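You operate a simulated robot arm through the tools that you are given. There is no shell and no other tool. Be economical: measure what you need, move in short steps, check, and stop when the job is done.

The job below is to be done with a simulated robot arm. You get a single attempt, and the scene is never put back.

JOB
Rest the tester: air shut, bled, feed backed off, display zeroed, clamp free.
Fine: shut before you bleed, bleed before you zero or free the clamp; blue feed knob back to its stop; the regulator stays in the socket.
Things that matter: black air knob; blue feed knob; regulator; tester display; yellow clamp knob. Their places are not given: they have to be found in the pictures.

Only the result counts: the job must be done as asked and must still hold three seconds after the hand-in. Knocking over, shifting, dropping, spilling or breaking anything else fails it.

ROBOT AND FRAMES
A 6-joint arm with a two-finger parallel gripper, fixed in place. Base frame: the origin is at the foot of the arm, x ahead of it, y to its left, z up; the work surface is at about z = 900. Units: mm, degrees, N and s.
With the tool pointing down near the work surface it reaches from about 360 to 760 mm from the base axis. Its first joint turns from -66.0 to 66.0 degrees. Payload 2.45 kg.
The TCP is the grasp point between the finger pads, 24 mm short of the fingertips. In the tool frame z runs along the fingers and y along their closing line. The gripper opens to 68 mm. The fingers are 17 mm wide and 10 mm thick; the gripper's body (40 by 70 mm) begins 41 mm behind the TCP.
Orientation is that of the tool frame in the base frame, as a unit quaternion [x, y, z, w]. With the fingers straight down and closing along the base's y, the tool's x points along the base's -x, its y along +y and its z along -z.

CONTROLS
- The arm moves only by the tool send_rows. Its argument "steps" is text: rows parted by semicolons, each of 7 numbers parted by spaces: the turn, a rotation vector about the tool's x, y, z in units of 8 degrees (1.0 is 8 degrees), then the shift along the tool's x, y, z in units of 50 mm (1.0 is 50 mm), then the closure, from 0 (fully open) to 1 (shut). In form: rx ry rz x y z jaw; .... A call has 1 to 12 rows; each row shifts and turns the commanded pose from where the row before left it, along the tool's axes as they then stand. A call with a number of a shift or a turn outside -1 to 1 is refused whole. Rows are played at 5 a second. More than 50 mm and 8.6 degrees between two rows, or a gripper value outside its range, and nothing of the call is played. Where a pose cannot be reached the arm comes as near as it can. A force on the tool above 40 N (or 10 N above the force at the start of the call, whichever is more), or a blocked arm, ends the call early, and 0.2 s more pass. The fingers move at their own pace (about 108 mm/s each) and stop on an object; they squeeze with about 25 N. The grip force told is the motor's: it shows also when the fingers shut on nothing. Time passes only in rows, and 0.2 s behind the last, so rows that do not move let the fingers close. It gives the time, the measured TCP pose, the force on the tool (base axes), the opening and the grip force at its end, in the units of the frame above (readings bear some noise), with the torque about the TCP (base axes, N m) and any sound that the robot's microphone picked up, and new pictures: "pictures" is both (left out), scene, wrist or none.
- Cameras (640 x 400 px; columns grow to the right, rows downward): "scene" is fixed at [157.1, 415, 1469.8]; the picture's right is [-0.73, -0.69, 0.00], its down [-0.38, 0.40, -0.84] and it looks along [0.58, -0.61, -0.55] (base axes); focal length 338 px, centre (320, 200). "wrist" rides on the gripper at [84, 11, -75] in the tool frame; the picture's right is [-0.13, 0.99, 0.00], its down [-0.60, -0.08, -0.79] and it looks along [-0.79, -0.10, 0.61] (tool axes); focal length 251 px, centre (320, 200).
- pixel_to_xyz(camera, pixels): for up to 12 pixels [column, row] of the newest picture of that camera ("zoom" is the newest enlarged one), the place [x, y, z] in the base frame of the surface seen there, good to about 2 mm, but the place of the scene camera against the robot may be out by one fixed shift of up to 18 mm in any direction. The clock stands still meanwhile.
- close_up(camera, box): a new picture of the part [left, top, right, bottom] of that camera's present view, enlarged. The clock stands still meanwhile.
- job_done(): hands the job in; it is judged then, once.

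Work in short steps. Measure before you move; look again where a grasp or a placing could have gone wrong, and mend it. You have 80 turns and 200 pictures in all, those below and enlarged ones among them. Open the gripper and draw the arm clear of the work before you hand the job in, unless the task says otherwise; then end with one line.

The tools are called after "Request:" by a JSON object that holds its "method" and its "body". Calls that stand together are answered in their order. send_rows: Moves the arm, as the interface text tells. Its arguments: {"type":"object","properties":{"steps":{"type":"string"},"pictures":{"type":"string","enum":["both","scene","wrist","none"]}},"required":["steps"]} The other tools are called the same way: pixel_to_xyz (camera, pixels) gives the place of the surface under pixels of a picture; close_up (camera, box) takes an enlarged picture of a part of a camera's view; job_done () hands the job in.

At the start:

```text
t: 0.0
position: [374.6, 222.7, 1245.3]
tool_rot: [0.0, 1.0, 0.0, 0.0]
wrist_force: [0.5, 0.0, -0.9]
wrist_torque: [-0.02, 0.0, -0.01]
gripper_width: 68.1
finger_force: 0.1
```

scene: 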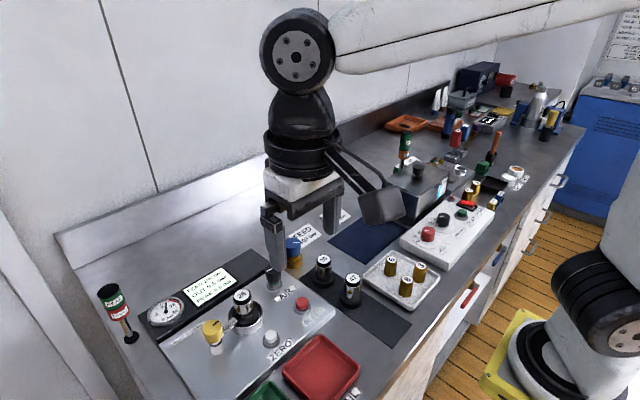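
wrist: 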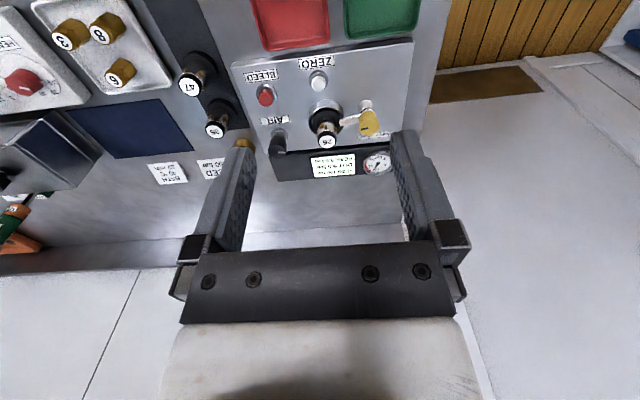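

The wrist picture shows the tester with BLEED, ZERO, AIR, the yellow clamp and the display. I take close-ups to read them.

Request:
{"method": "close_up", "body": {"camera": "wrist", "box": [190, 40, 430, 190]}}

Request:
{"method": "close_up", "body": {"camera": "scene", "box": [90, 210, 370, 385]}}

```text
2.67 times, centred on (310, 115) of wrist
```

zoom: 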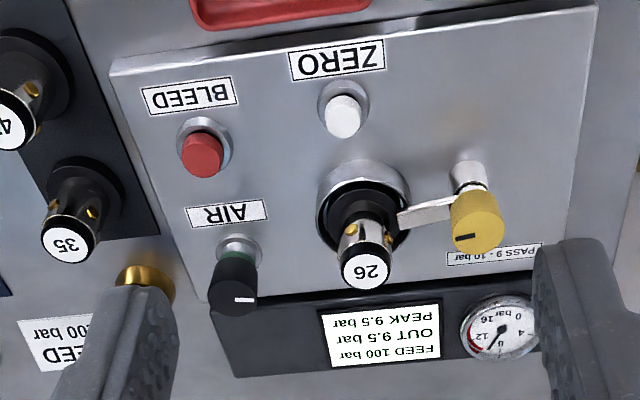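

```text
2.29 times, centred on (230, 298) of scene
```

zoom: 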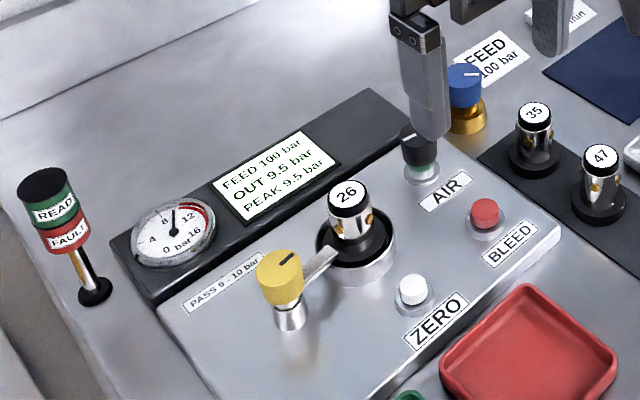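

I measure the controls through both cameras.

Request:
{"method": "pixel_to_xyz", "body": {"camera": "wrist", "pixels": [[279, 152], [266, 99], [319, 83], [365, 129], [327, 141], [334, 166], [285, 137], [243, 143], [300, 100], [345, 95], [220, 130], [191, 88]]}}

Request:
{"method": "pixel_to_xyz", "body": {"camera": "scene", "pixels": [[272, 271], [302, 301], [271, 337], [212, 326], [241, 295], [293, 241], [295, 264], [323, 259], [353, 280], [208, 290], [112, 288], [167, 309]]}}

```text
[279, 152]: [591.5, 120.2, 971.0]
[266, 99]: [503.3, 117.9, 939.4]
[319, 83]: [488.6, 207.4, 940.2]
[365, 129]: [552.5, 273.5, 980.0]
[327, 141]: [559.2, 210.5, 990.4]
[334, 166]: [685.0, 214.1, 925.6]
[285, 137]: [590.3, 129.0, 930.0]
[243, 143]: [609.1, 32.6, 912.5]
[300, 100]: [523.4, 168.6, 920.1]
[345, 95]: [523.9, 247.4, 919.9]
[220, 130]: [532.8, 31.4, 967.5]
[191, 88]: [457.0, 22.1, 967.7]
```

```text
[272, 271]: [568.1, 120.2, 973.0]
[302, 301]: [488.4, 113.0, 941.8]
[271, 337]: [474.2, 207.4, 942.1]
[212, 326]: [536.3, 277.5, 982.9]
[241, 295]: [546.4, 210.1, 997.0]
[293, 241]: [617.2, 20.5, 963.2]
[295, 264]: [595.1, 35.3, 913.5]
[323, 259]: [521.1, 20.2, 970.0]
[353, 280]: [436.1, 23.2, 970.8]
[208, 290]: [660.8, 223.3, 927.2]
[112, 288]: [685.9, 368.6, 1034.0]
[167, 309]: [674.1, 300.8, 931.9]
```

The scene camera is about 14 mm low in x; the wrist readings serve as truth. I move to above the air knob for a closer look.

Request:
{"method": "send_rows", "body": {"steps": "0 0 0 -0.6 -0.293 0.5 0;0 0 0 -0.6 -0.293 0.5 0;0 0 0 -0.6 -0.293 0.5 0;0 0 0 -0.6 -0.293 0.5 0;0 0 0 -0.6 -0.293 0.5 0;0 0 0 -0.6 -0.293 0.5 0;0 0 0 -0.6 -0.293 0.5 0"}}

```text
t: 1.6
position: [586.0, 119.8, 1068.6]
tool_rot: [0.0, 1.0, 0.0, 0.0]
wrist_force: [0.5, 0.2, 0.4]
wrist_torque: [0.0, 0.04, 0.01]
gripper_width: 68.1
finger_force: 0.2
```

scene: 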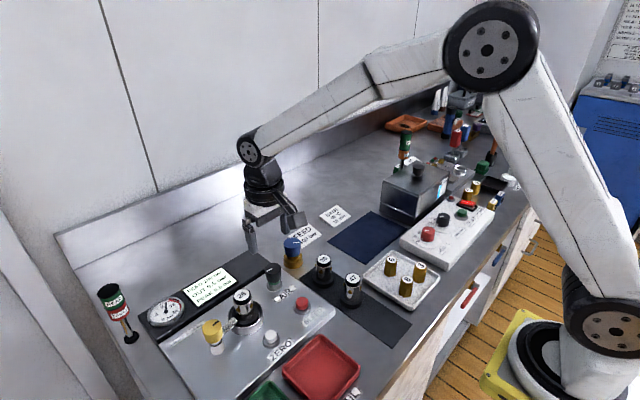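
wrist: 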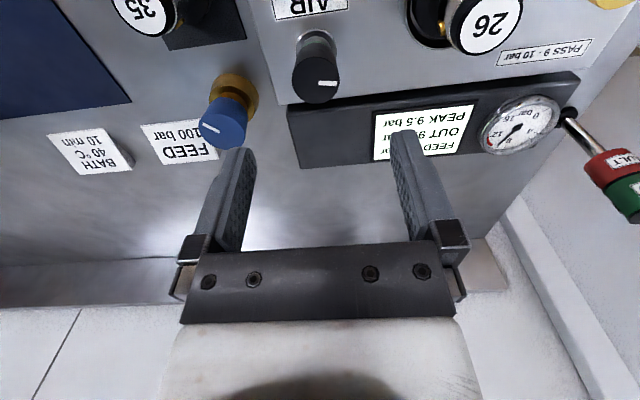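

Air knob at wrist (317,75), blue at (222,120). I take an enlarged view and measure them.

Request:
{"method": "close_up", "body": {"camera": "wrist", "box": [190, 0, 430, 150]}}

Request:
{"method": "close_up", "body": {"camera": "scene", "box": [190, 210, 350, 360]}}

Request:
{"method": "pixel_to_xyz", "body": {"camera": "wrist", "pixels": [[318, 84], [318, 98], [300, 82], [335, 82], [317, 60], [318, 45], [222, 127], [205, 127], [242, 127], [225, 105], [235, 90], [225, 145]]}}

```text
2.67 times, centred on (310, 75) of wrist
```

zoom: 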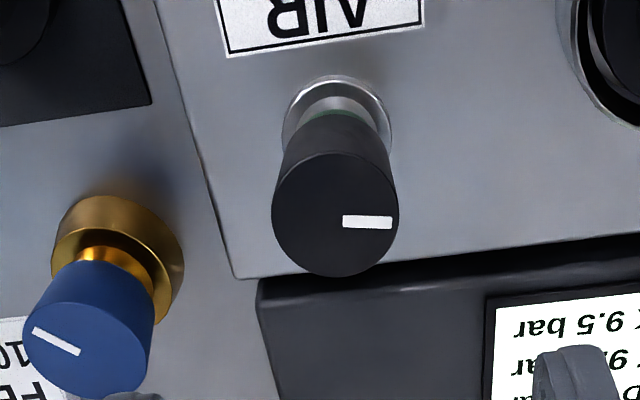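

```text
2.67 times, centred on (270, 285) of scene
```

zoom: 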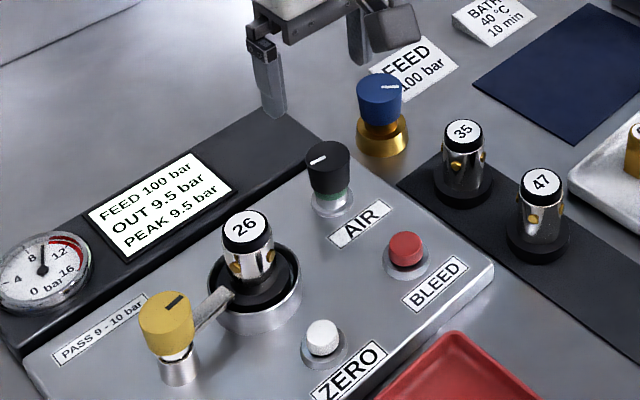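

```text
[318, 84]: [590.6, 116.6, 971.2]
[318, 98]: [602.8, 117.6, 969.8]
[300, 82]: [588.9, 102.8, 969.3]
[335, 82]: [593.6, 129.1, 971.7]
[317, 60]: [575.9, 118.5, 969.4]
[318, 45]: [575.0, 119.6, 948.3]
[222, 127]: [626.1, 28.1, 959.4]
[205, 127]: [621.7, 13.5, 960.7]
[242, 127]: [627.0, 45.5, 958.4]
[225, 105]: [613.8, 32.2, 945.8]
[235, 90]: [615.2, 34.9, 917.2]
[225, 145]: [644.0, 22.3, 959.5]
```

I look at the air knob and blue knob more closely to see how they work (marks, rings, scales).

Request:
{"method": "close_up", "body": {"camera": "scene", "box": [250, 225, 314, 295]}}

Request:
{"method": "close_up", "body": {"camera": "wrist", "box": [280, 20, 360, 110]}}

```text
5.71 times, centred on (282, 260) of scene
```

zoom: 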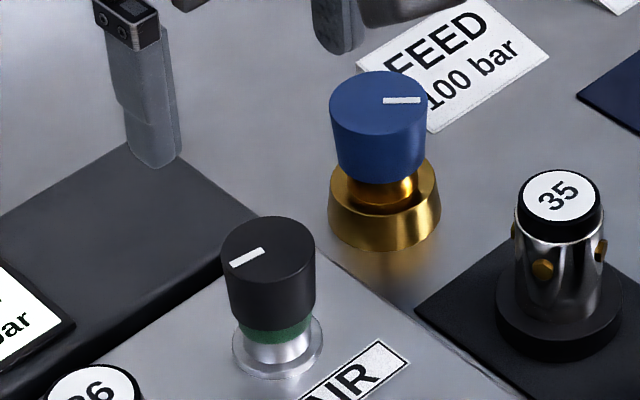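

```text
4.44 times, centred on (320, 65) of wrist
```

zoom: 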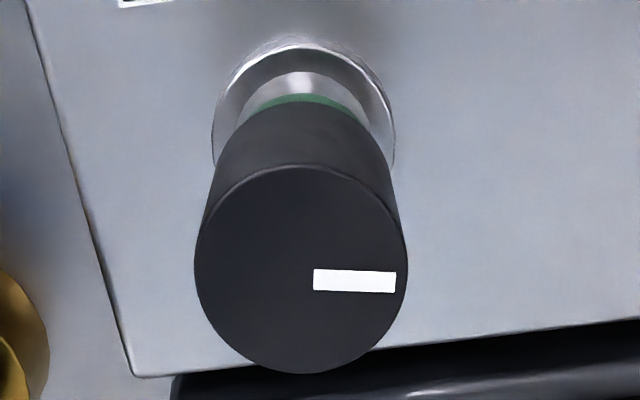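

The mark on the air knob points at +y. I descend to grip it (centre about 589.5,117; TCP z about 961) and close.

Request:
{"method": "send_rows", "body": {"steps": "0 0 0 -0.07 -0.056 0.7 0.2;0 0 0 0 0 0.7 0.2;0 0 0 0 0 0.5 0.2;0 0 0 0 0 0.25 0.2;0 0 0 0 0 0 0.6;0 0 0 0 0 0 1;0 0 0 0 0 0 1"}}

```text
t: 3.2
position: [587.0, 115.4, 961.5]
tool_rot: [0.0, 1.0, -0.001, -0.001]
wrist_force: [1.3, -23.8, -2.0]
wrist_torque: [0.11, -0.22, -0.04]
gripper_width: 32.9
finger_force: 45.5
```

scene: 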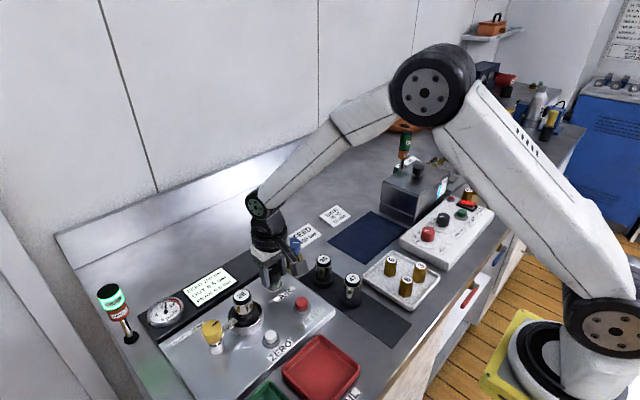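
wrist: 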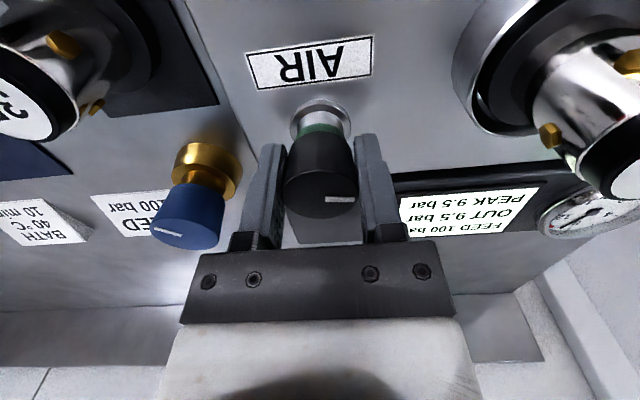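

One finger bears first (force −24 N in y), so the knob centre lies a bit toward −y. I look closely and open slightly, shift −2 mm, and re-close.

Request:
{"method": "send_rows", "body": {"steps": "0 0 0 0 0 0 0.4;0 0 0 0 -0.04 0 0.4;0 0 0 0 0 0 1;0 0 0 0 0 0 1;0 0 0 0 0 0 1", "pictures": "none"}}

Request:
{"method": "close_up", "body": {"camera": "wrist", "box": [240, 80, 400, 230]}}

```text
t: 4.4
position: [588.7, 114.7, 961.9]
tool_rot: [0.0, 1.0, 0.001, 0.0]
wrist_force: [-0.3, -5.9, 3.3]
wrist_torque: [0.02, -0.03, -0.01]
gripper_width: 32.8
finger_force: 44.8
```

```text
2.67 times, centred on (320, 155) of wrist
```

zoom: 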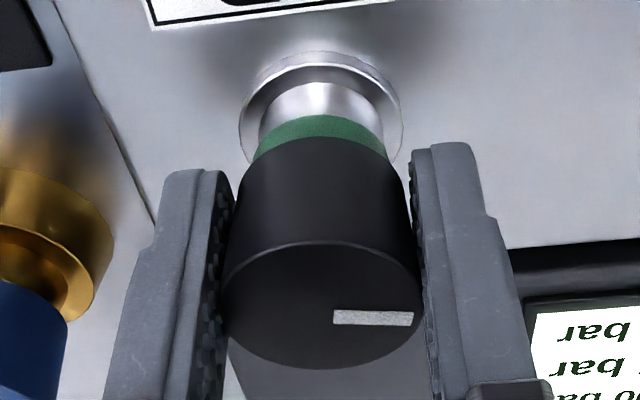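

It is gripped (32.8 mm wide, side force small). I try turning clockwise, two 8° rows, and read the torque.

Request:
{"method": "send_rows", "body": {"steps": "0 0 0.5 0 0 0 1;0 0 0.5 0 0 0 1;0 0 0.5 0 0 0 1;0 0 0.5 0 0 0 1;0 0 0 0 0 0 1", "pictures": "none"}}

Request:
{"method": "close_up", "body": {"camera": "wrist", "box": [240, 80, 400, 230]}}

Request:
{"method": "close_up", "body": {"camera": "scene", "box": [90, 250, 250, 350]}}

```text
t: 5.6
position: [588.0, 115.3, 961.8]
tool_rot: [0.139, 0.99, 0.0, 0.0]
wrist_force: [-1.3, 2.3, 4.1]
wrist_torque: [-0.06, -0.31, 0.01]
gripper_width: 32.9
finger_force: 45.0
```

```text
2.67 times, centred on (320, 155) of wrist
```

zoom: 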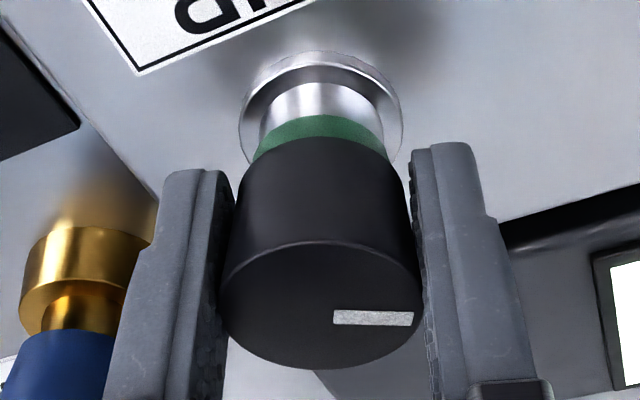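

```text
4.00 times, centred on (170, 300) of scene
```

zoom: 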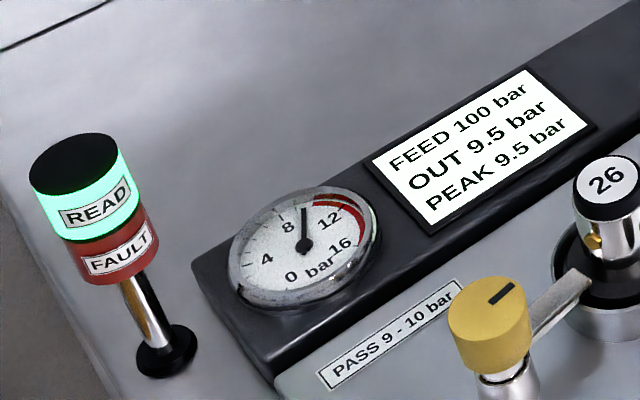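

The knob turns with the gripper and almost without torque. I go on clockwise to about 90°.

Request:
{"method": "send_rows", "body": {"steps": "0 0 1 0 0 0 1;0 0 1 0 0 0 1;0 0 1 0 0 0 1;0 0 1 0 0 0 1;0 0 1 0 0 0 1;0 0 1 0 0 0 1;0 0 1 0 0 0 1;0 0 1 0 0 0 1;0 0 1 0 0 0 1;0 0 0 0 0 0 1", "pictures": "wrist"}}

Request:
{"method": "close_up", "body": {"camera": "scene", "box": [90, 230, 330, 380]}}

```text
t: 7.8
position: [589.1, 114.5, 961.6]
tool_rot: [0.695, 0.719, 0.001, 0.002]
wrist_force: [20.2, 8.9, -6.0]
wrist_torque: [-0.23, 0.13, 0.69]
gripper_width: 33.4
finger_force: 45.4
```

wrist: 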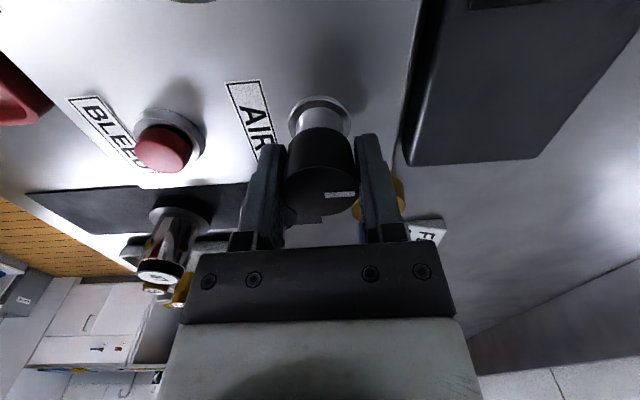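

```text
2.67 times, centred on (210, 305) of scene
```

zoom: 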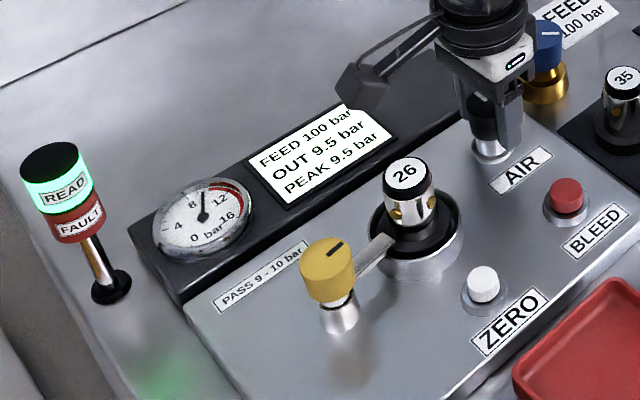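

The green ring has vanished and the stop torque is 0.69 N m: air is shut. I release and rise, then look.

Request:
{"method": "send_rows", "body": {"steps": "0 0 0 0 0 0 0.3;0 0 0 0 0 0 0.3;0 0 0 0 0 -0.8 0.3;0 0 0 0 0 -0.8 0.3;0 0 0 0 0 0 0.3"}}

Request:
{"method": "close_up", "body": {"camera": "scene", "box": [90, 230, 330, 380]}}

```text
t: 9.0
position: [590.6, 115.3, 1042.9]
tool_rot: [0.694, 0.72, 0.001, 0.0]
wrist_force: [-0.5, -0.1, -0.1]
wrist_torque: [-0.01, -0.02, 0.0]
gripper_width: 47.5
finger_force: 0.0
```

scene: 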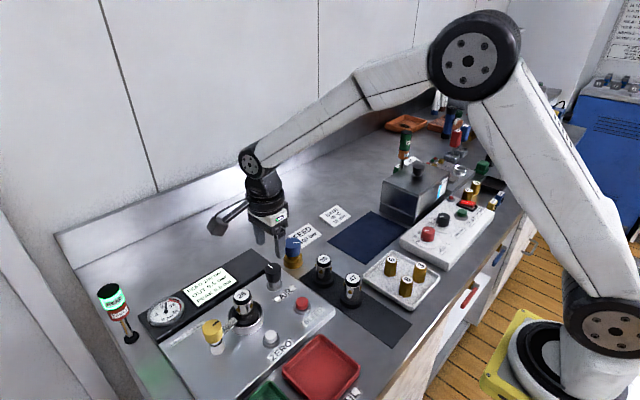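
wrist: 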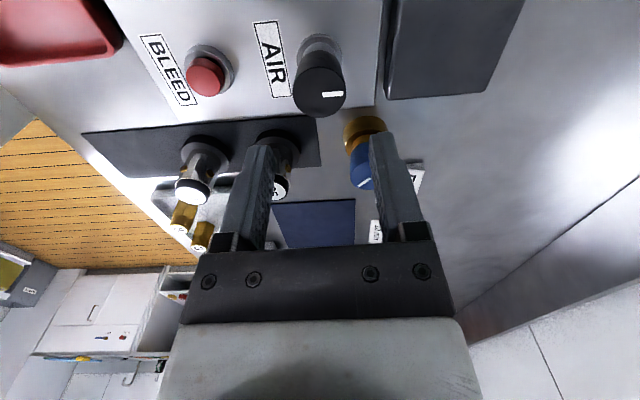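

```text
2.67 times, centred on (210, 305) of scene
```

zoom: 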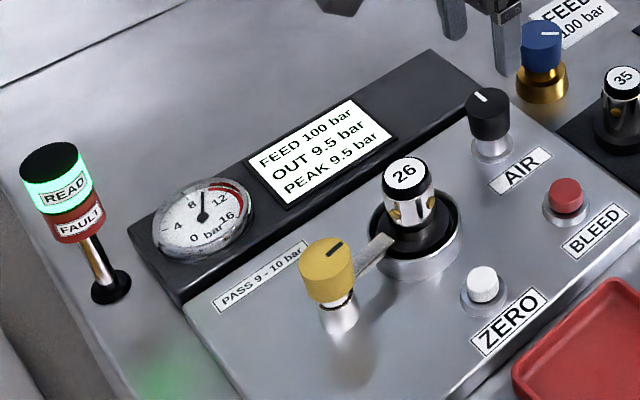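

Air shut holds. I measure the bleed button at wrist (206,76).

Request:
{"method": "pixel_to_xyz", "body": {"camera": "wrist", "pixels": [[206, 78], [194, 78], [218, 78], [206, 68], [206, 90], [215, 55], [362, 170], [350, 165]]}}

```text
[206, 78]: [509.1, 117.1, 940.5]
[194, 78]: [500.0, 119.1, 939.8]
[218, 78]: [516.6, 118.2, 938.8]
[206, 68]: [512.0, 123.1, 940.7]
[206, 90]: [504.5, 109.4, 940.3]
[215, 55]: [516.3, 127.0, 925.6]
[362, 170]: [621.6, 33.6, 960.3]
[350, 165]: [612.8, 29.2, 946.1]
```

Before pressing I turn the gripper back so that the camera points away from the regulator, with the jaws shut.

Request:
{"method": "send_rows", "body": {"steps": "0 0 -1 0 0 0 1;0 0 -1 0 0 0 1;0 0 -1 0 0 0 1;0 0 -1 0 0 0 1;0 0 -1 0 0 0 1;0 0 -1 0 0 0 1;0 0 -1 0 0 0 1;0 0 -1 0 0 0 1;0 0 -1 0 0 0 1;0 0 -1 0 0 0 1;0 0 -1 0 0 0 1", "pictures": "none"}}

Request:
{"method": "send_rows", "body": {"steps": "0 0 0 0.83 0 0 1;0 0 0 0.83 0.01 0 1;0 0 0 0 0 0.7 1;0 0 0 0 0 0.6 1;0 0 0 0 0 0 1"}}

```text
t: 11.4
position: [588.4, 115.5, 1041.3]
tool_rot: [-0.002, 1.0, 0.0, 0.0]
wrist_force: [0.2, 0.4, 0.0]
wrist_torque: [0.0, -0.04, 0.0]
gripper_width: 0.1
finger_force: 23.0
```

```text
t: 12.6
position: [506.7, 115.0, 976.2]
tool_rot: [0.0, 1.0, 0.0, -0.001]
wrist_force: [-0.1, 0.4, 0.3]
wrist_torque: [0.02, 0.03, -0.02]
gripper_width: 0.3
finger_force: 23.9
```

scene: 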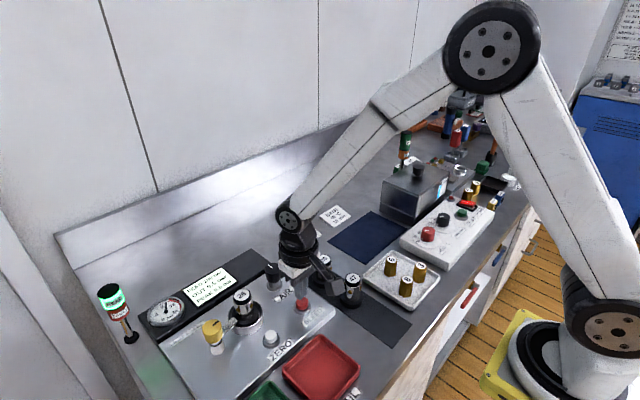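
wrist: 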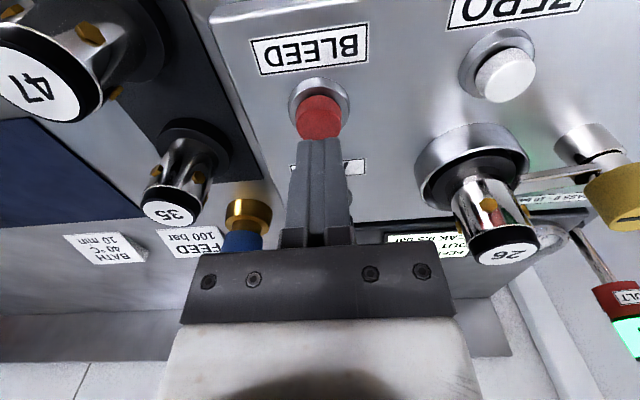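

The tips are over the red button (320,118). I press down in small steps.

Request:
{"method": "send_rows", "body": {"steps": "0 0 0 0 0 0.2 1;0 0 0 0 0 0.06 1;0 0 0 0 0 0.04 1;0 0 0 0 0 0.04 1;0 0 0 0 0 0 1;0 0 0 0 0 0 1", "pictures": "none"}}

Request:
{"method": "close_up", "body": {"camera": "scene", "box": [90, 230, 330, 380]}}

```text
t: 14.0
position: [505.1, 115.5, 959.3]
tool_rot: [0.0, 1.0, 0.0, 0.0]
wrist_force: [0.5, 1.3, 1.9]
wrist_torque: [0.04, -0.02, -0.01]
gripper_width: 0.0
finger_force: 23.7
```

```text
2.67 times, centred on (210, 305) of scene
```

zoom: 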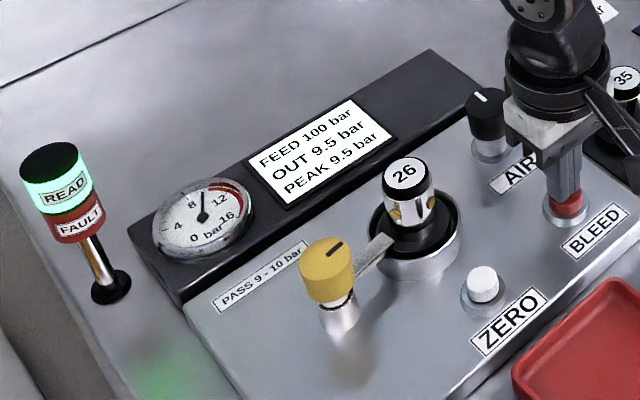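

Contact is just beginning (1.9 N). I press further.

Request:
{"method": "send_rows", "body": {"steps": "0 0 0 0 0 0.04 1;0 0 0 0 0 0.04 1;0 0 0 0 0 0.04 1;0 0 0 0 0 0 1;0 0 0 0 0 0 1;0 0 0 0 0 0 1;0 0 0 0 0 0 1", "pictures": "none"}}

Request:
{"method": "close_up", "body": {"camera": "scene", "box": [90, 230, 330, 380]}}

```text
t: 15.6
position: [506.7, 115.1, 954.3]
tool_rot: [0.0, 1.0, 0.0, 0.001]
wrist_force: [-4.7, -8.0, 19.8]
wrist_torque: [-0.18, 0.13, -0.02]
gripper_width: 0.0
finger_force: 23.2
heard: click
```

```text
2.67 times, centred on (210, 305) of scene
```

zoom: 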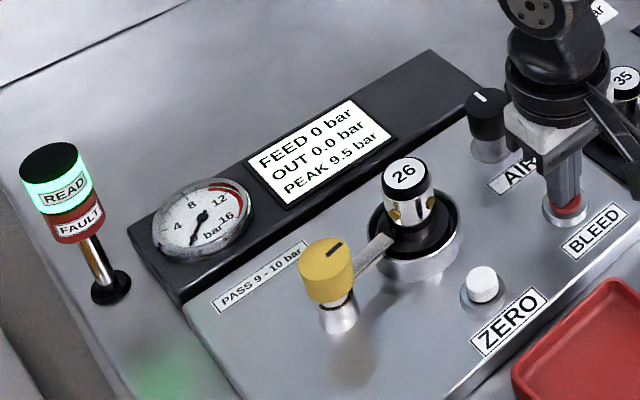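

Bled: FEED 0, OUT 0.0 and a click. I rise and move over the ZERO button (about 491,206).

Request:
{"method": "send_rows", "body": {"steps": "0 0 0 0 0 -0.5 1;0 0 0 0 0 -0.3 1;0 0 0 0.15 0.91 0 1;0 0 0 0.15 0.91 0 1;0 0 0 0 0 0 1", "pictures": "wrist"}}

Request:
{"method": "close_up", "body": {"camera": "scene", "box": [90, 230, 330, 380]}}

Request:
{"method": "pixel_to_xyz", "body": {"camera": "wrist", "pixels": [[318, 90], [318, 100], [318, 80], [308, 100], [328, 100]]}}

```text
t: 16.8
position: [488.2, 208.7, 992.3]
tool_rot: [0.001, 1.0, 0.0, -0.001]
wrist_force: [-0.2, -0.2, 0.0]
wrist_torque: [-0.05, 0.0, 0.01]
gripper_width: 0.1
finger_force: 23.7
```

wrist: 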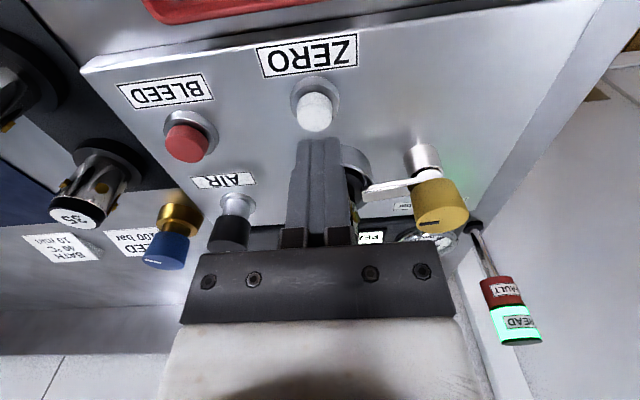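

```text
2.67 times, centred on (210, 305) of scene
```

zoom: 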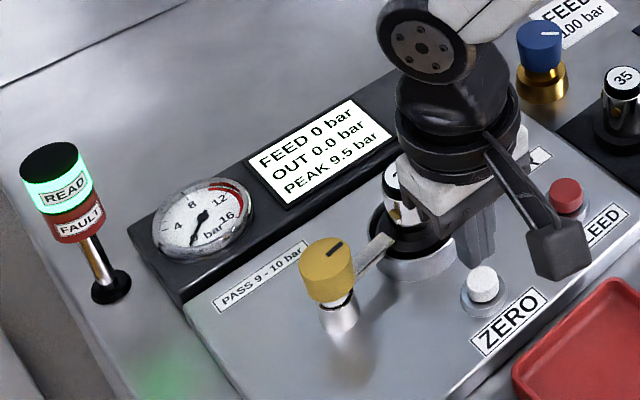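

```text
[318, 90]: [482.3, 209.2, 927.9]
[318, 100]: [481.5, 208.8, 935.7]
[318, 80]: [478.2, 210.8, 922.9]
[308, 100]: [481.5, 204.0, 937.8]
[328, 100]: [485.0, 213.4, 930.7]
```

I measure the button's top face around (316,113).

Request:
{"method": "close_up", "body": {"camera": "wrist", "box": [280, 70, 360, 150]}}

Request:
{"method": "pixel_to_xyz", "body": {"camera": "wrist", "pixels": [[316, 114], [303, 114], [329, 114], [316, 106], [316, 122], [316, 128]]}}

```text
5.00 times, centred on (320, 110) of wrist
```

zoom: 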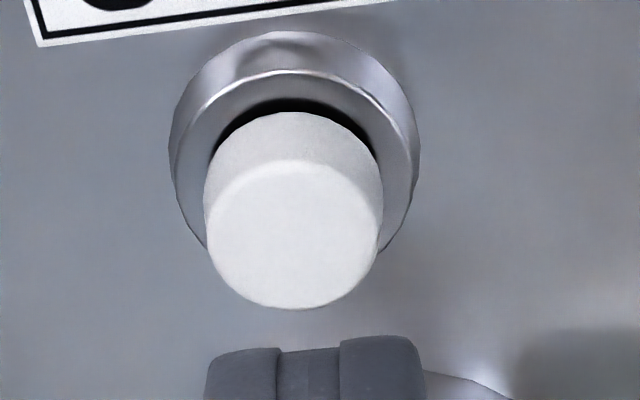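

```text
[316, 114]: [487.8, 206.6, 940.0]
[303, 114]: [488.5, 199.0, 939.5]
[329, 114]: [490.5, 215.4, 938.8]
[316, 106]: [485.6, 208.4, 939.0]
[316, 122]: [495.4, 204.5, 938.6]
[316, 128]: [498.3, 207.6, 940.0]
```

Centre about (490.5,207), top 940. I shift 2 mm and press as for bleed.

Request:
{"method": "send_rows", "body": {"steps": "0 0 0 -0.045 -0.03 0.3 1;0 0 0 0 0 0.26 1;0 0 0 0 0 0.06 1;0 0 0 0 0 0.04 1;0 0 0 0 0 0.04 1;0 0 0 0 0 0.04 1;0 0 0 0 0 0 1;0 0 0 0 0 0 1", "pictures": "none"}}

Request:
{"method": "close_up", "body": {"camera": "scene", "box": [90, 230, 330, 380]}}

```text
t: 18.6
position: [491.7, 206.1, 957.4]
tool_rot: [0.0, 1.0, 0.001, 0.0]
wrist_force: [-1.1, 1.3, 2.0]
wrist_torque: [-0.01, 0.02, -0.02]
gripper_width: 0.1
finger_force: 23.4
heard: click
```

```text
2.67 times, centred on (210, 305) of scene
```

zoom: 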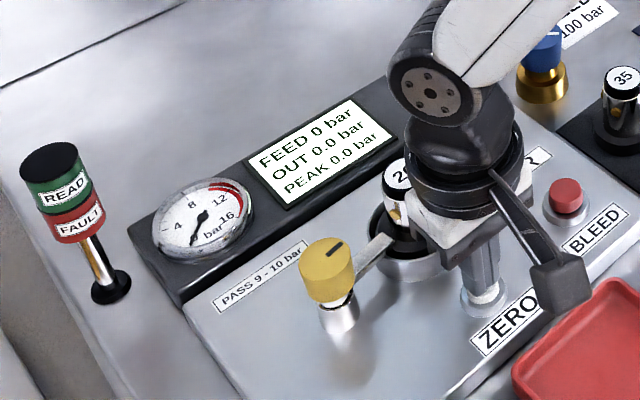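

Zeroed: PEAK 0.0. I rise and move over the yellow clamp knob to look at it.

Request:
{"method": "send_rows", "body": {"steps": "0 0 0 0 0 -0.8 1;0 0 0 0 0 -0.9 0.5;0 0 0 0 0 -0.6 0.2;0 0 0 -0.5 0.67 0 0.2;0 0 0 -0.5 0.67 0 0.2;0 0 0 0 0 0 0.2"}}

Request:
{"method": "close_up", "body": {"camera": "wrist", "box": [200, 0, 440, 150]}}

Request:
{"method": "close_up", "body": {"camera": "scene", "box": [190, 280, 270, 360]}}

```text
t: 20.0
position: [542.8, 273.2, 1070.9]
tool_rot: [0.001, 1.0, 0.0, 0.0]
wrist_force: [-0.3, 0.0, -0.2]
wrist_torque: [0.0, -0.01, -0.03]
gripper_width: 54.2
finger_force: 0.1
```

scene: 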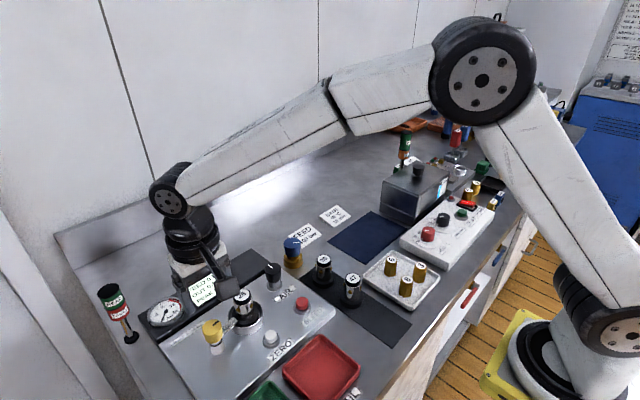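
wrist: 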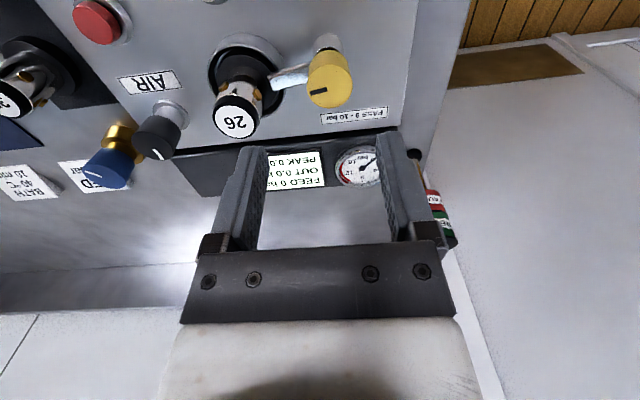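

```text
2.67 times, centred on (320, 75) of wrist
```

zoom: 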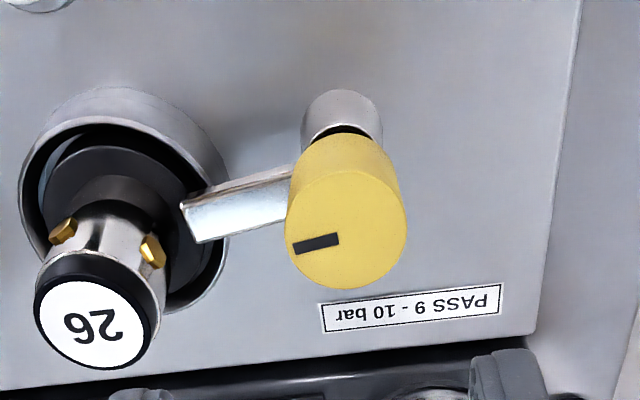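

```text
5.00 times, centred on (230, 320) of scene
```

zoom: 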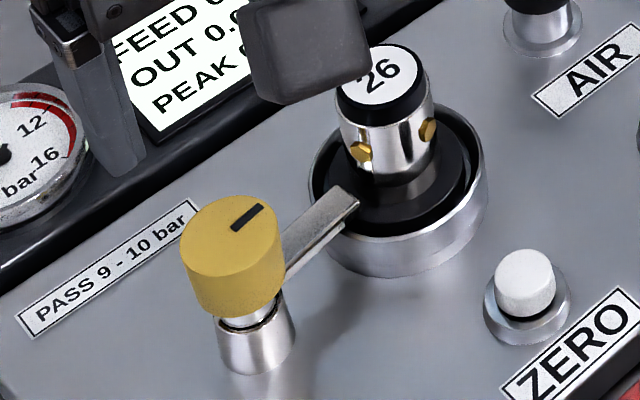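

The clamp arm is fixed to the yellow knob and reaches over the regulator's flange. I measure the knob's top.

Request:
{"method": "pixel_to_xyz", "body": {"camera": "wrist", "pixels": [[330, 86], [309, 86], [350, 86], [330, 68], [330, 104], [330, 57], [275, 83], [300, 70], [236, 124]]}}

```text
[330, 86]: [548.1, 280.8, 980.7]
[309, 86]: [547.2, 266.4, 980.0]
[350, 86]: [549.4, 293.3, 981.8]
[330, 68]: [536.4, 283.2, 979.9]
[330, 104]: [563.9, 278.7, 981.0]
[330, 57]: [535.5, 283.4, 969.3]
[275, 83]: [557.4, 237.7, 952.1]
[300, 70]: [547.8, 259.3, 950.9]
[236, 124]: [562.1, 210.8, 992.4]
```

Knob centre about (549.5,280), top 981; the arm lies at −y at z 951. I turn the gripper 88° so the fingers will sit along x, clear of the clamp arm.

Request:
{"method": "send_rows", "body": {"steps": "0 0 0 -0.134 0.136 0 0.25;0 0 1 0 0 0 0.25;0 0 1 0 0 0 0.25;0 0 1 0 0 0 0.25;0 0 1 0 0 0 0.25;0 0 1 0 0 0 0.25;0 0 1 0 0 0 0.25;0 0 1 0 0 0 0.25;0 0 1 0 0 0 0.25;0 0 1 0 0 0 0.25;0 0 1 0 0 0 0.25;0 0 1 0 0 0 0.25"}}

Request:
{"method": "close_up", "body": {"camera": "wrist", "box": [200, 0, 440, 150]}}

```text
t: 22.6
position: [549.8, 279.3, 1072.0]
tool_rot: [0.696, 0.718, 0.001, 0.0]
wrist_force: [0.0, 0.5, 0.4]
wrist_torque: [0.01, -0.02, 0.04]
gripper_width: 51.3
finger_force: 0.0
```

scene: 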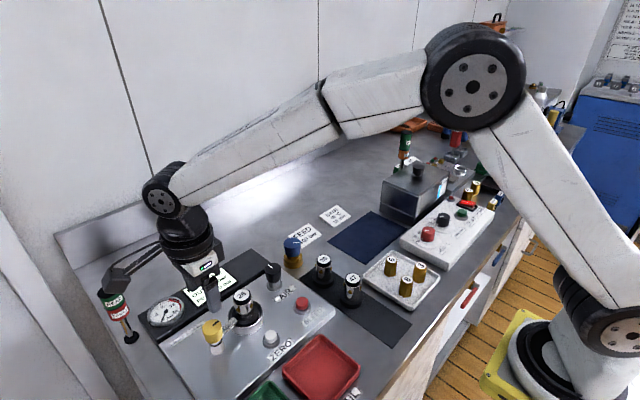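
wrist: 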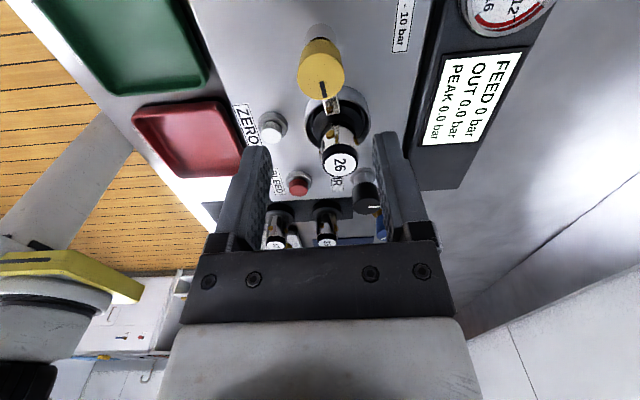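

```text
2.67 times, centred on (320, 75) of wrist
```

zoom: 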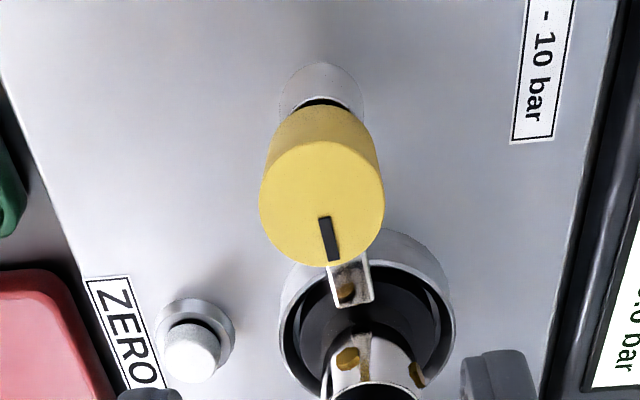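

Aligned. I descend to TCP z about 976 and close.

Request:
{"method": "send_rows", "body": {"steps": "0 0 0 0 0 0.7 0.25;0 0 0 0 0 0.7 0.25;0 0 0 0 0 0.4 0.25;0 0 0 0 0 0.12 0.25;0 0 0 0 0 0 0.6;0 0 0 0 0 0 1;0 0 0 0 0 0 1"}}

Request:
{"method": "close_up", "body": {"camera": "wrist", "box": [240, 80, 400, 230]}}

```text
t: 24.2
position: [550.7, 280.3, 976.4]
tool_rot: [0.695, 0.719, 0.001, 0.001]
wrist_force: [6.7, 1.6, -3.5]
wrist_torque: [0.19, -0.06, 0.0]
gripper_width: 31.2
finger_force: 44.6
```

scene: 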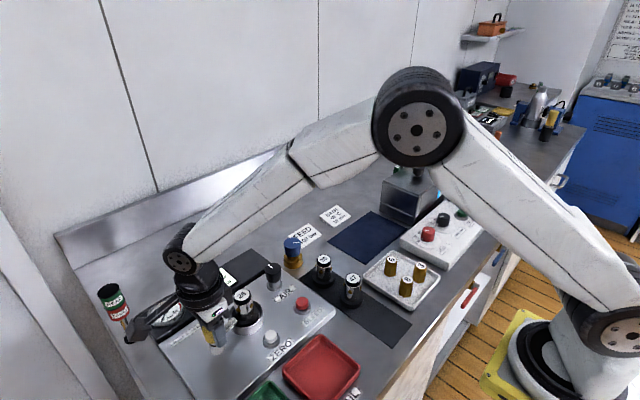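
wrist: 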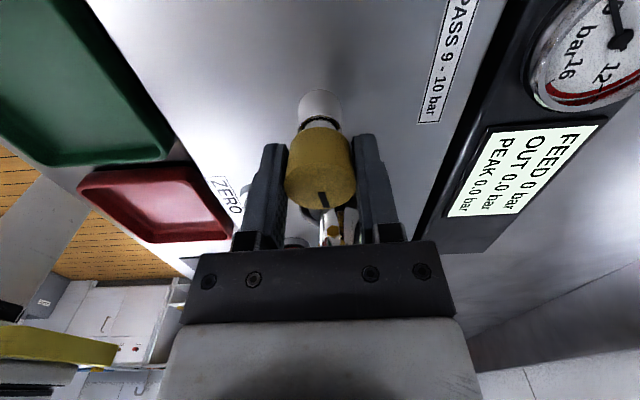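

```text
2.67 times, centred on (320, 155) of wrist
```

zoom: 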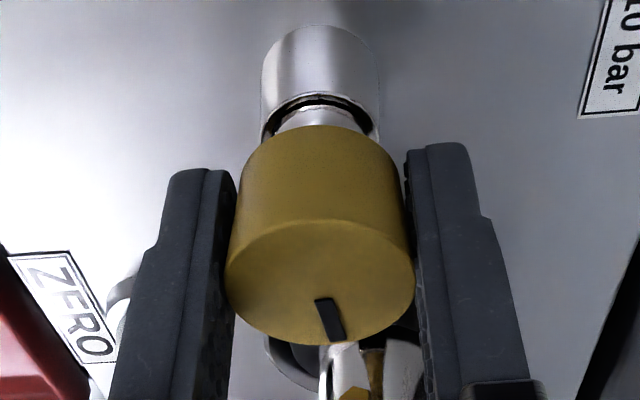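

Gripped well. I try a counter-clockwise turn of 16° and check the torque.

Request:
{"method": "send_rows", "body": {"steps": "0 0 -0.5 0 0 0 1;0 0 -0.5 0 0 0 1;0 0 -0.5 0 0 0 1;0 0 -0.5 0 0 0 1;0 0 0 0 0 0 1", "pictures": "none"}}

Request:
{"method": "close_up", "body": {"camera": "wrist", "box": [240, 80, 400, 230]}}

```text
t: 25.4
position: [550.3, 279.9, 975.8]
tool_rot: [0.587, 0.81, 0.001, 0.001]
wrist_force: [19.3, 9.7, -12.4]
wrist_torque: [-0.08, 0.21, -0.01]
gripper_width: 31.2
finger_force: 44.7
```

```text
2.67 times, centred on (320, 155) of wrist
```

zoom: 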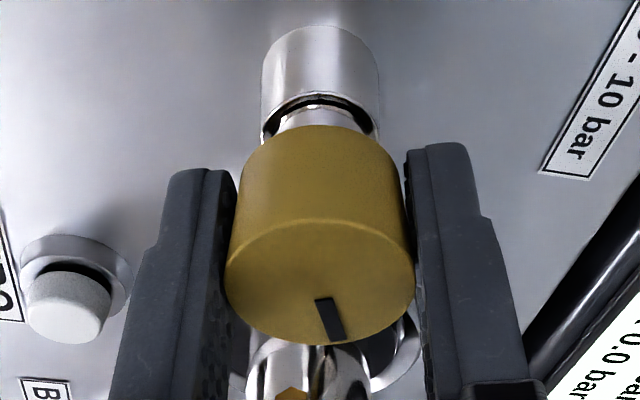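

It turns freely with no torque. I go on counter-clockwise in a moderate stretch.

Request:
{"method": "send_rows", "body": {"steps": "0 0 -0.7 0 0 0 1;0 0 -0.7 0 0 0 1;0 0 -0.7 0 0 0 1;0 0 -0.7 0 0 0 1;0 0 -0.7 0 0 0 1;0 0 0 0 0 0 1", "pictures": "wrist"}}

Request:
{"method": "close_up", "body": {"camera": "scene", "box": [170, 260, 290, 360]}}

```text
t: 26.8
position: [550.8, 280.3, 976.5]
tool_rot: [0.374, 0.928, 0.0, 0.0]
wrist_force: [18.8, 9.6, -8.1]
wrist_torque: [0.24, 0.38, -0.01]
gripper_width: 31.2
finger_force: 44.0
```

wrist: 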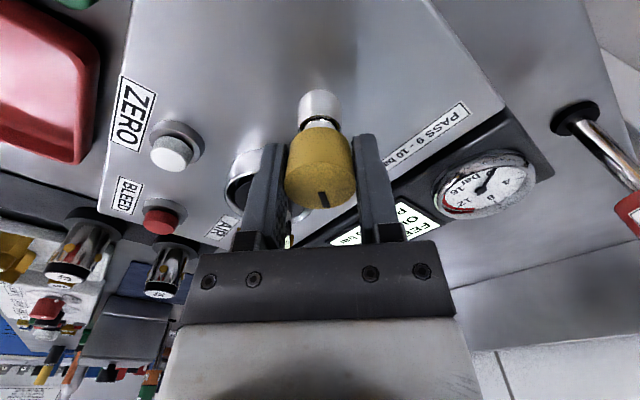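

```text
4.00 times, centred on (230, 310) of scene
```

zoom: 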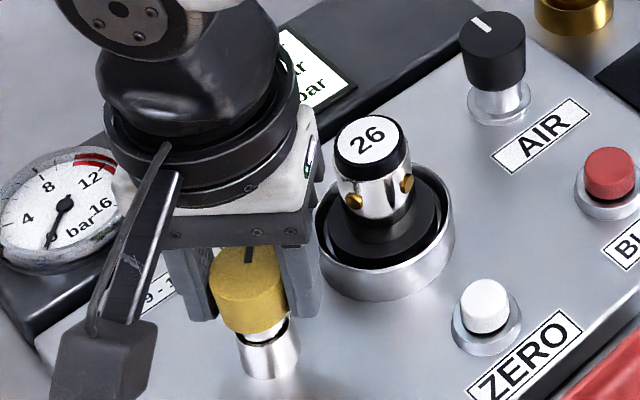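

The clamp arm has swung off the regulator's flange. I continue to about 90° or the stop.

Request:
{"method": "send_rows", "body": {"steps": "0 0 -0.7 0 0 0 1;0 0 -0.7 0 0 0 1;0 0 -0.7 0 0 0 1;0 0 -0.7 0 0 0 1;0 0 -0.7 0 0 0 1;0 0 -0.7 0 0 0 1;0 0 -0.5 0 0 0 1;0 0 -0.5 0 0 0 1;0 0 0 0 0 0 1", "pictures": "wrist"}}

Request:
{"method": "close_up", "body": {"camera": "scene", "box": [170, 260, 290, 360]}}

```text
t: 28.8
position: [549.4, 279.9, 976.7]
tool_rot: [0.019, 1.0, 0.0, 0.0]
wrist_force: [8.8, 19.1, -2.5]
wrist_torque: [0.01, 0.17, -0.4]
gripper_width: 30.4
finger_force: 44.5
```

wrist: 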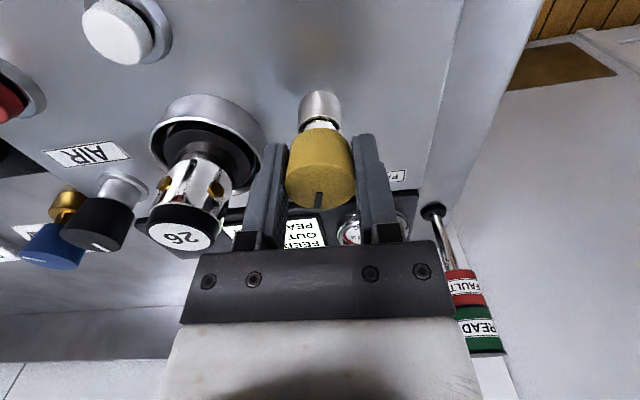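

```text
4.00 times, centred on (230, 310) of scene
```

zoom: 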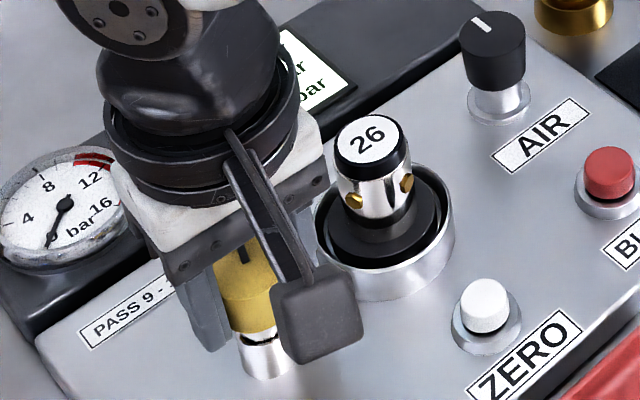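

Torque −0.4 N m: at its stop, about 85° off. I open and rise straight up.

Request:
{"method": "send_rows", "body": {"steps": "0 0 0 0 0 0 0.3;0 0 0 0 0 0 0.3;0 0 0 0 0 -0.7 0.3;0 0 0 0 0 -0.7 0.3;0 0 0 0 0 -0.7 0.3;0 0 0 0 0 0 0.3", "pictures": "wrist"}}

Request:
{"method": "close_up", "body": {"camera": "scene", "box": [90, 230, 330, 380]}}

```text
t: 30.2
position: [550.2, 280.2, 1081.2]
tool_rot: [0.022, 1.0, -0.001, 0.0]
wrist_force: [-0.1, -0.5, 0.2]
wrist_torque: [-0.03, -0.05, 0.01]
gripper_width: 47.3
finger_force: 0.0
```

wrist: 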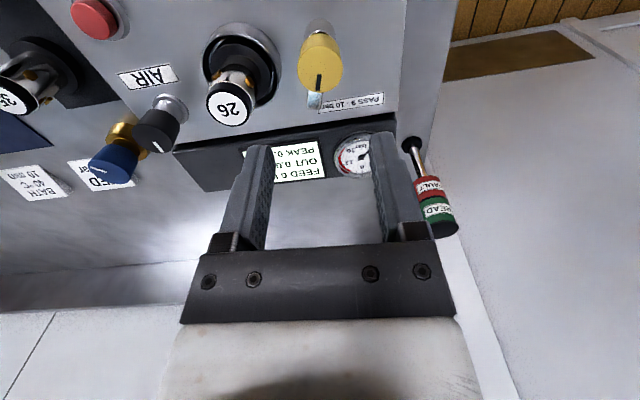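

```text
2.67 times, centred on (210, 305) of scene
```

zoom: 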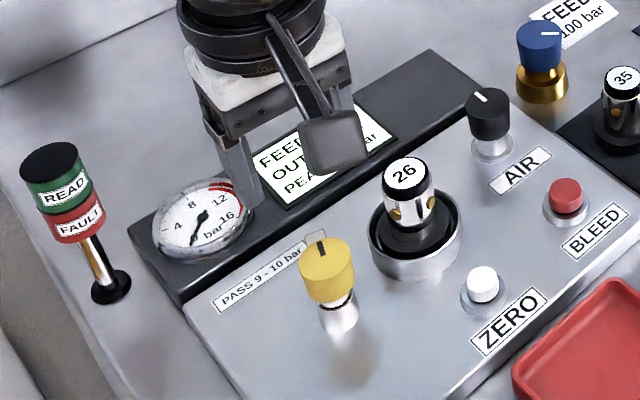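

The clamp is free and the regulator sits in its socket. I move to above the blue knob to measure it.

Request:
{"method": "send_rows", "body": {"steps": "0 0 -0.31 0 0 0 0.2;0 0 0 -0.22 -0.84 0 0.2;0 0 0 -0.22 -0.84 0 0.2;0 0 0 -0.22 -0.84 0 0.2;0 0 0 -0.22 -0.84 0 0.2;0 0 0 -0.22 -0.84 0 0.2;0 0 0 -0.22 -0.84 0 0.2;0 0 0 0 0 0 0.2"}}

Request:
{"method": "close_up", "body": {"camera": "wrist", "box": [240, 0, 400, 130]}}

```text
t: 32.0
position: [616.2, 26.5, 1080.6]
tool_rot: [-0.002, 1.0, 0.0, 0.001]
wrist_force: [0.3, 0.1, -0.5]
wrist_torque: [0.0, 0.01, 0.03]
gripper_width: 54.5
finger_force: 0.0
```

scene: 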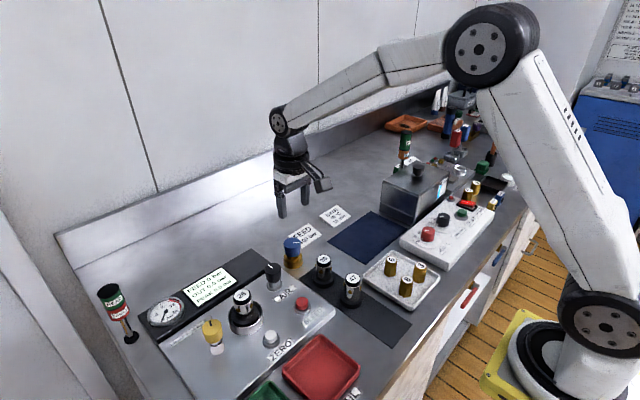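
wrist: 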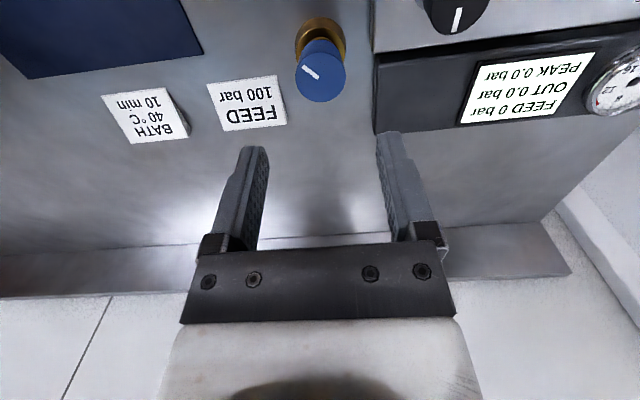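

```text
3.08 times, centred on (320, 65) of wrist
```

zoom: 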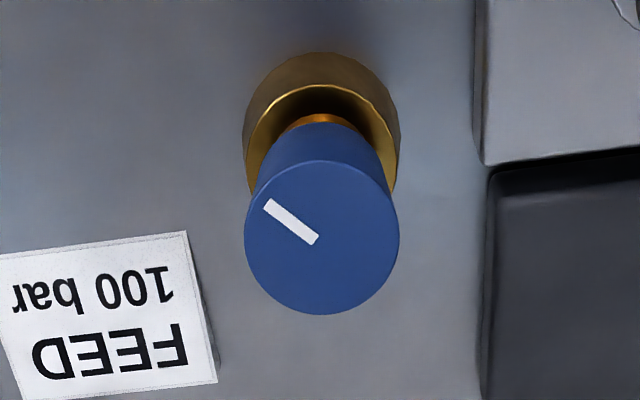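

Blue knob's top centre is at wrist (321,77).

Request:
{"method": "pixel_to_xyz", "body": {"camera": "wrist", "pixels": [[321, 77], [298, 77], [344, 77], [321, 54], [321, 100], [320, 30], [320, 44]]}}

```text
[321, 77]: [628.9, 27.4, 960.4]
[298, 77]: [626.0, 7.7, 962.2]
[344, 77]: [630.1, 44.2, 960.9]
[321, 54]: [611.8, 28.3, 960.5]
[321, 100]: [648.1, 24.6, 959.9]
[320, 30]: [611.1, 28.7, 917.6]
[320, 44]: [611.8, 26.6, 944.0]
```

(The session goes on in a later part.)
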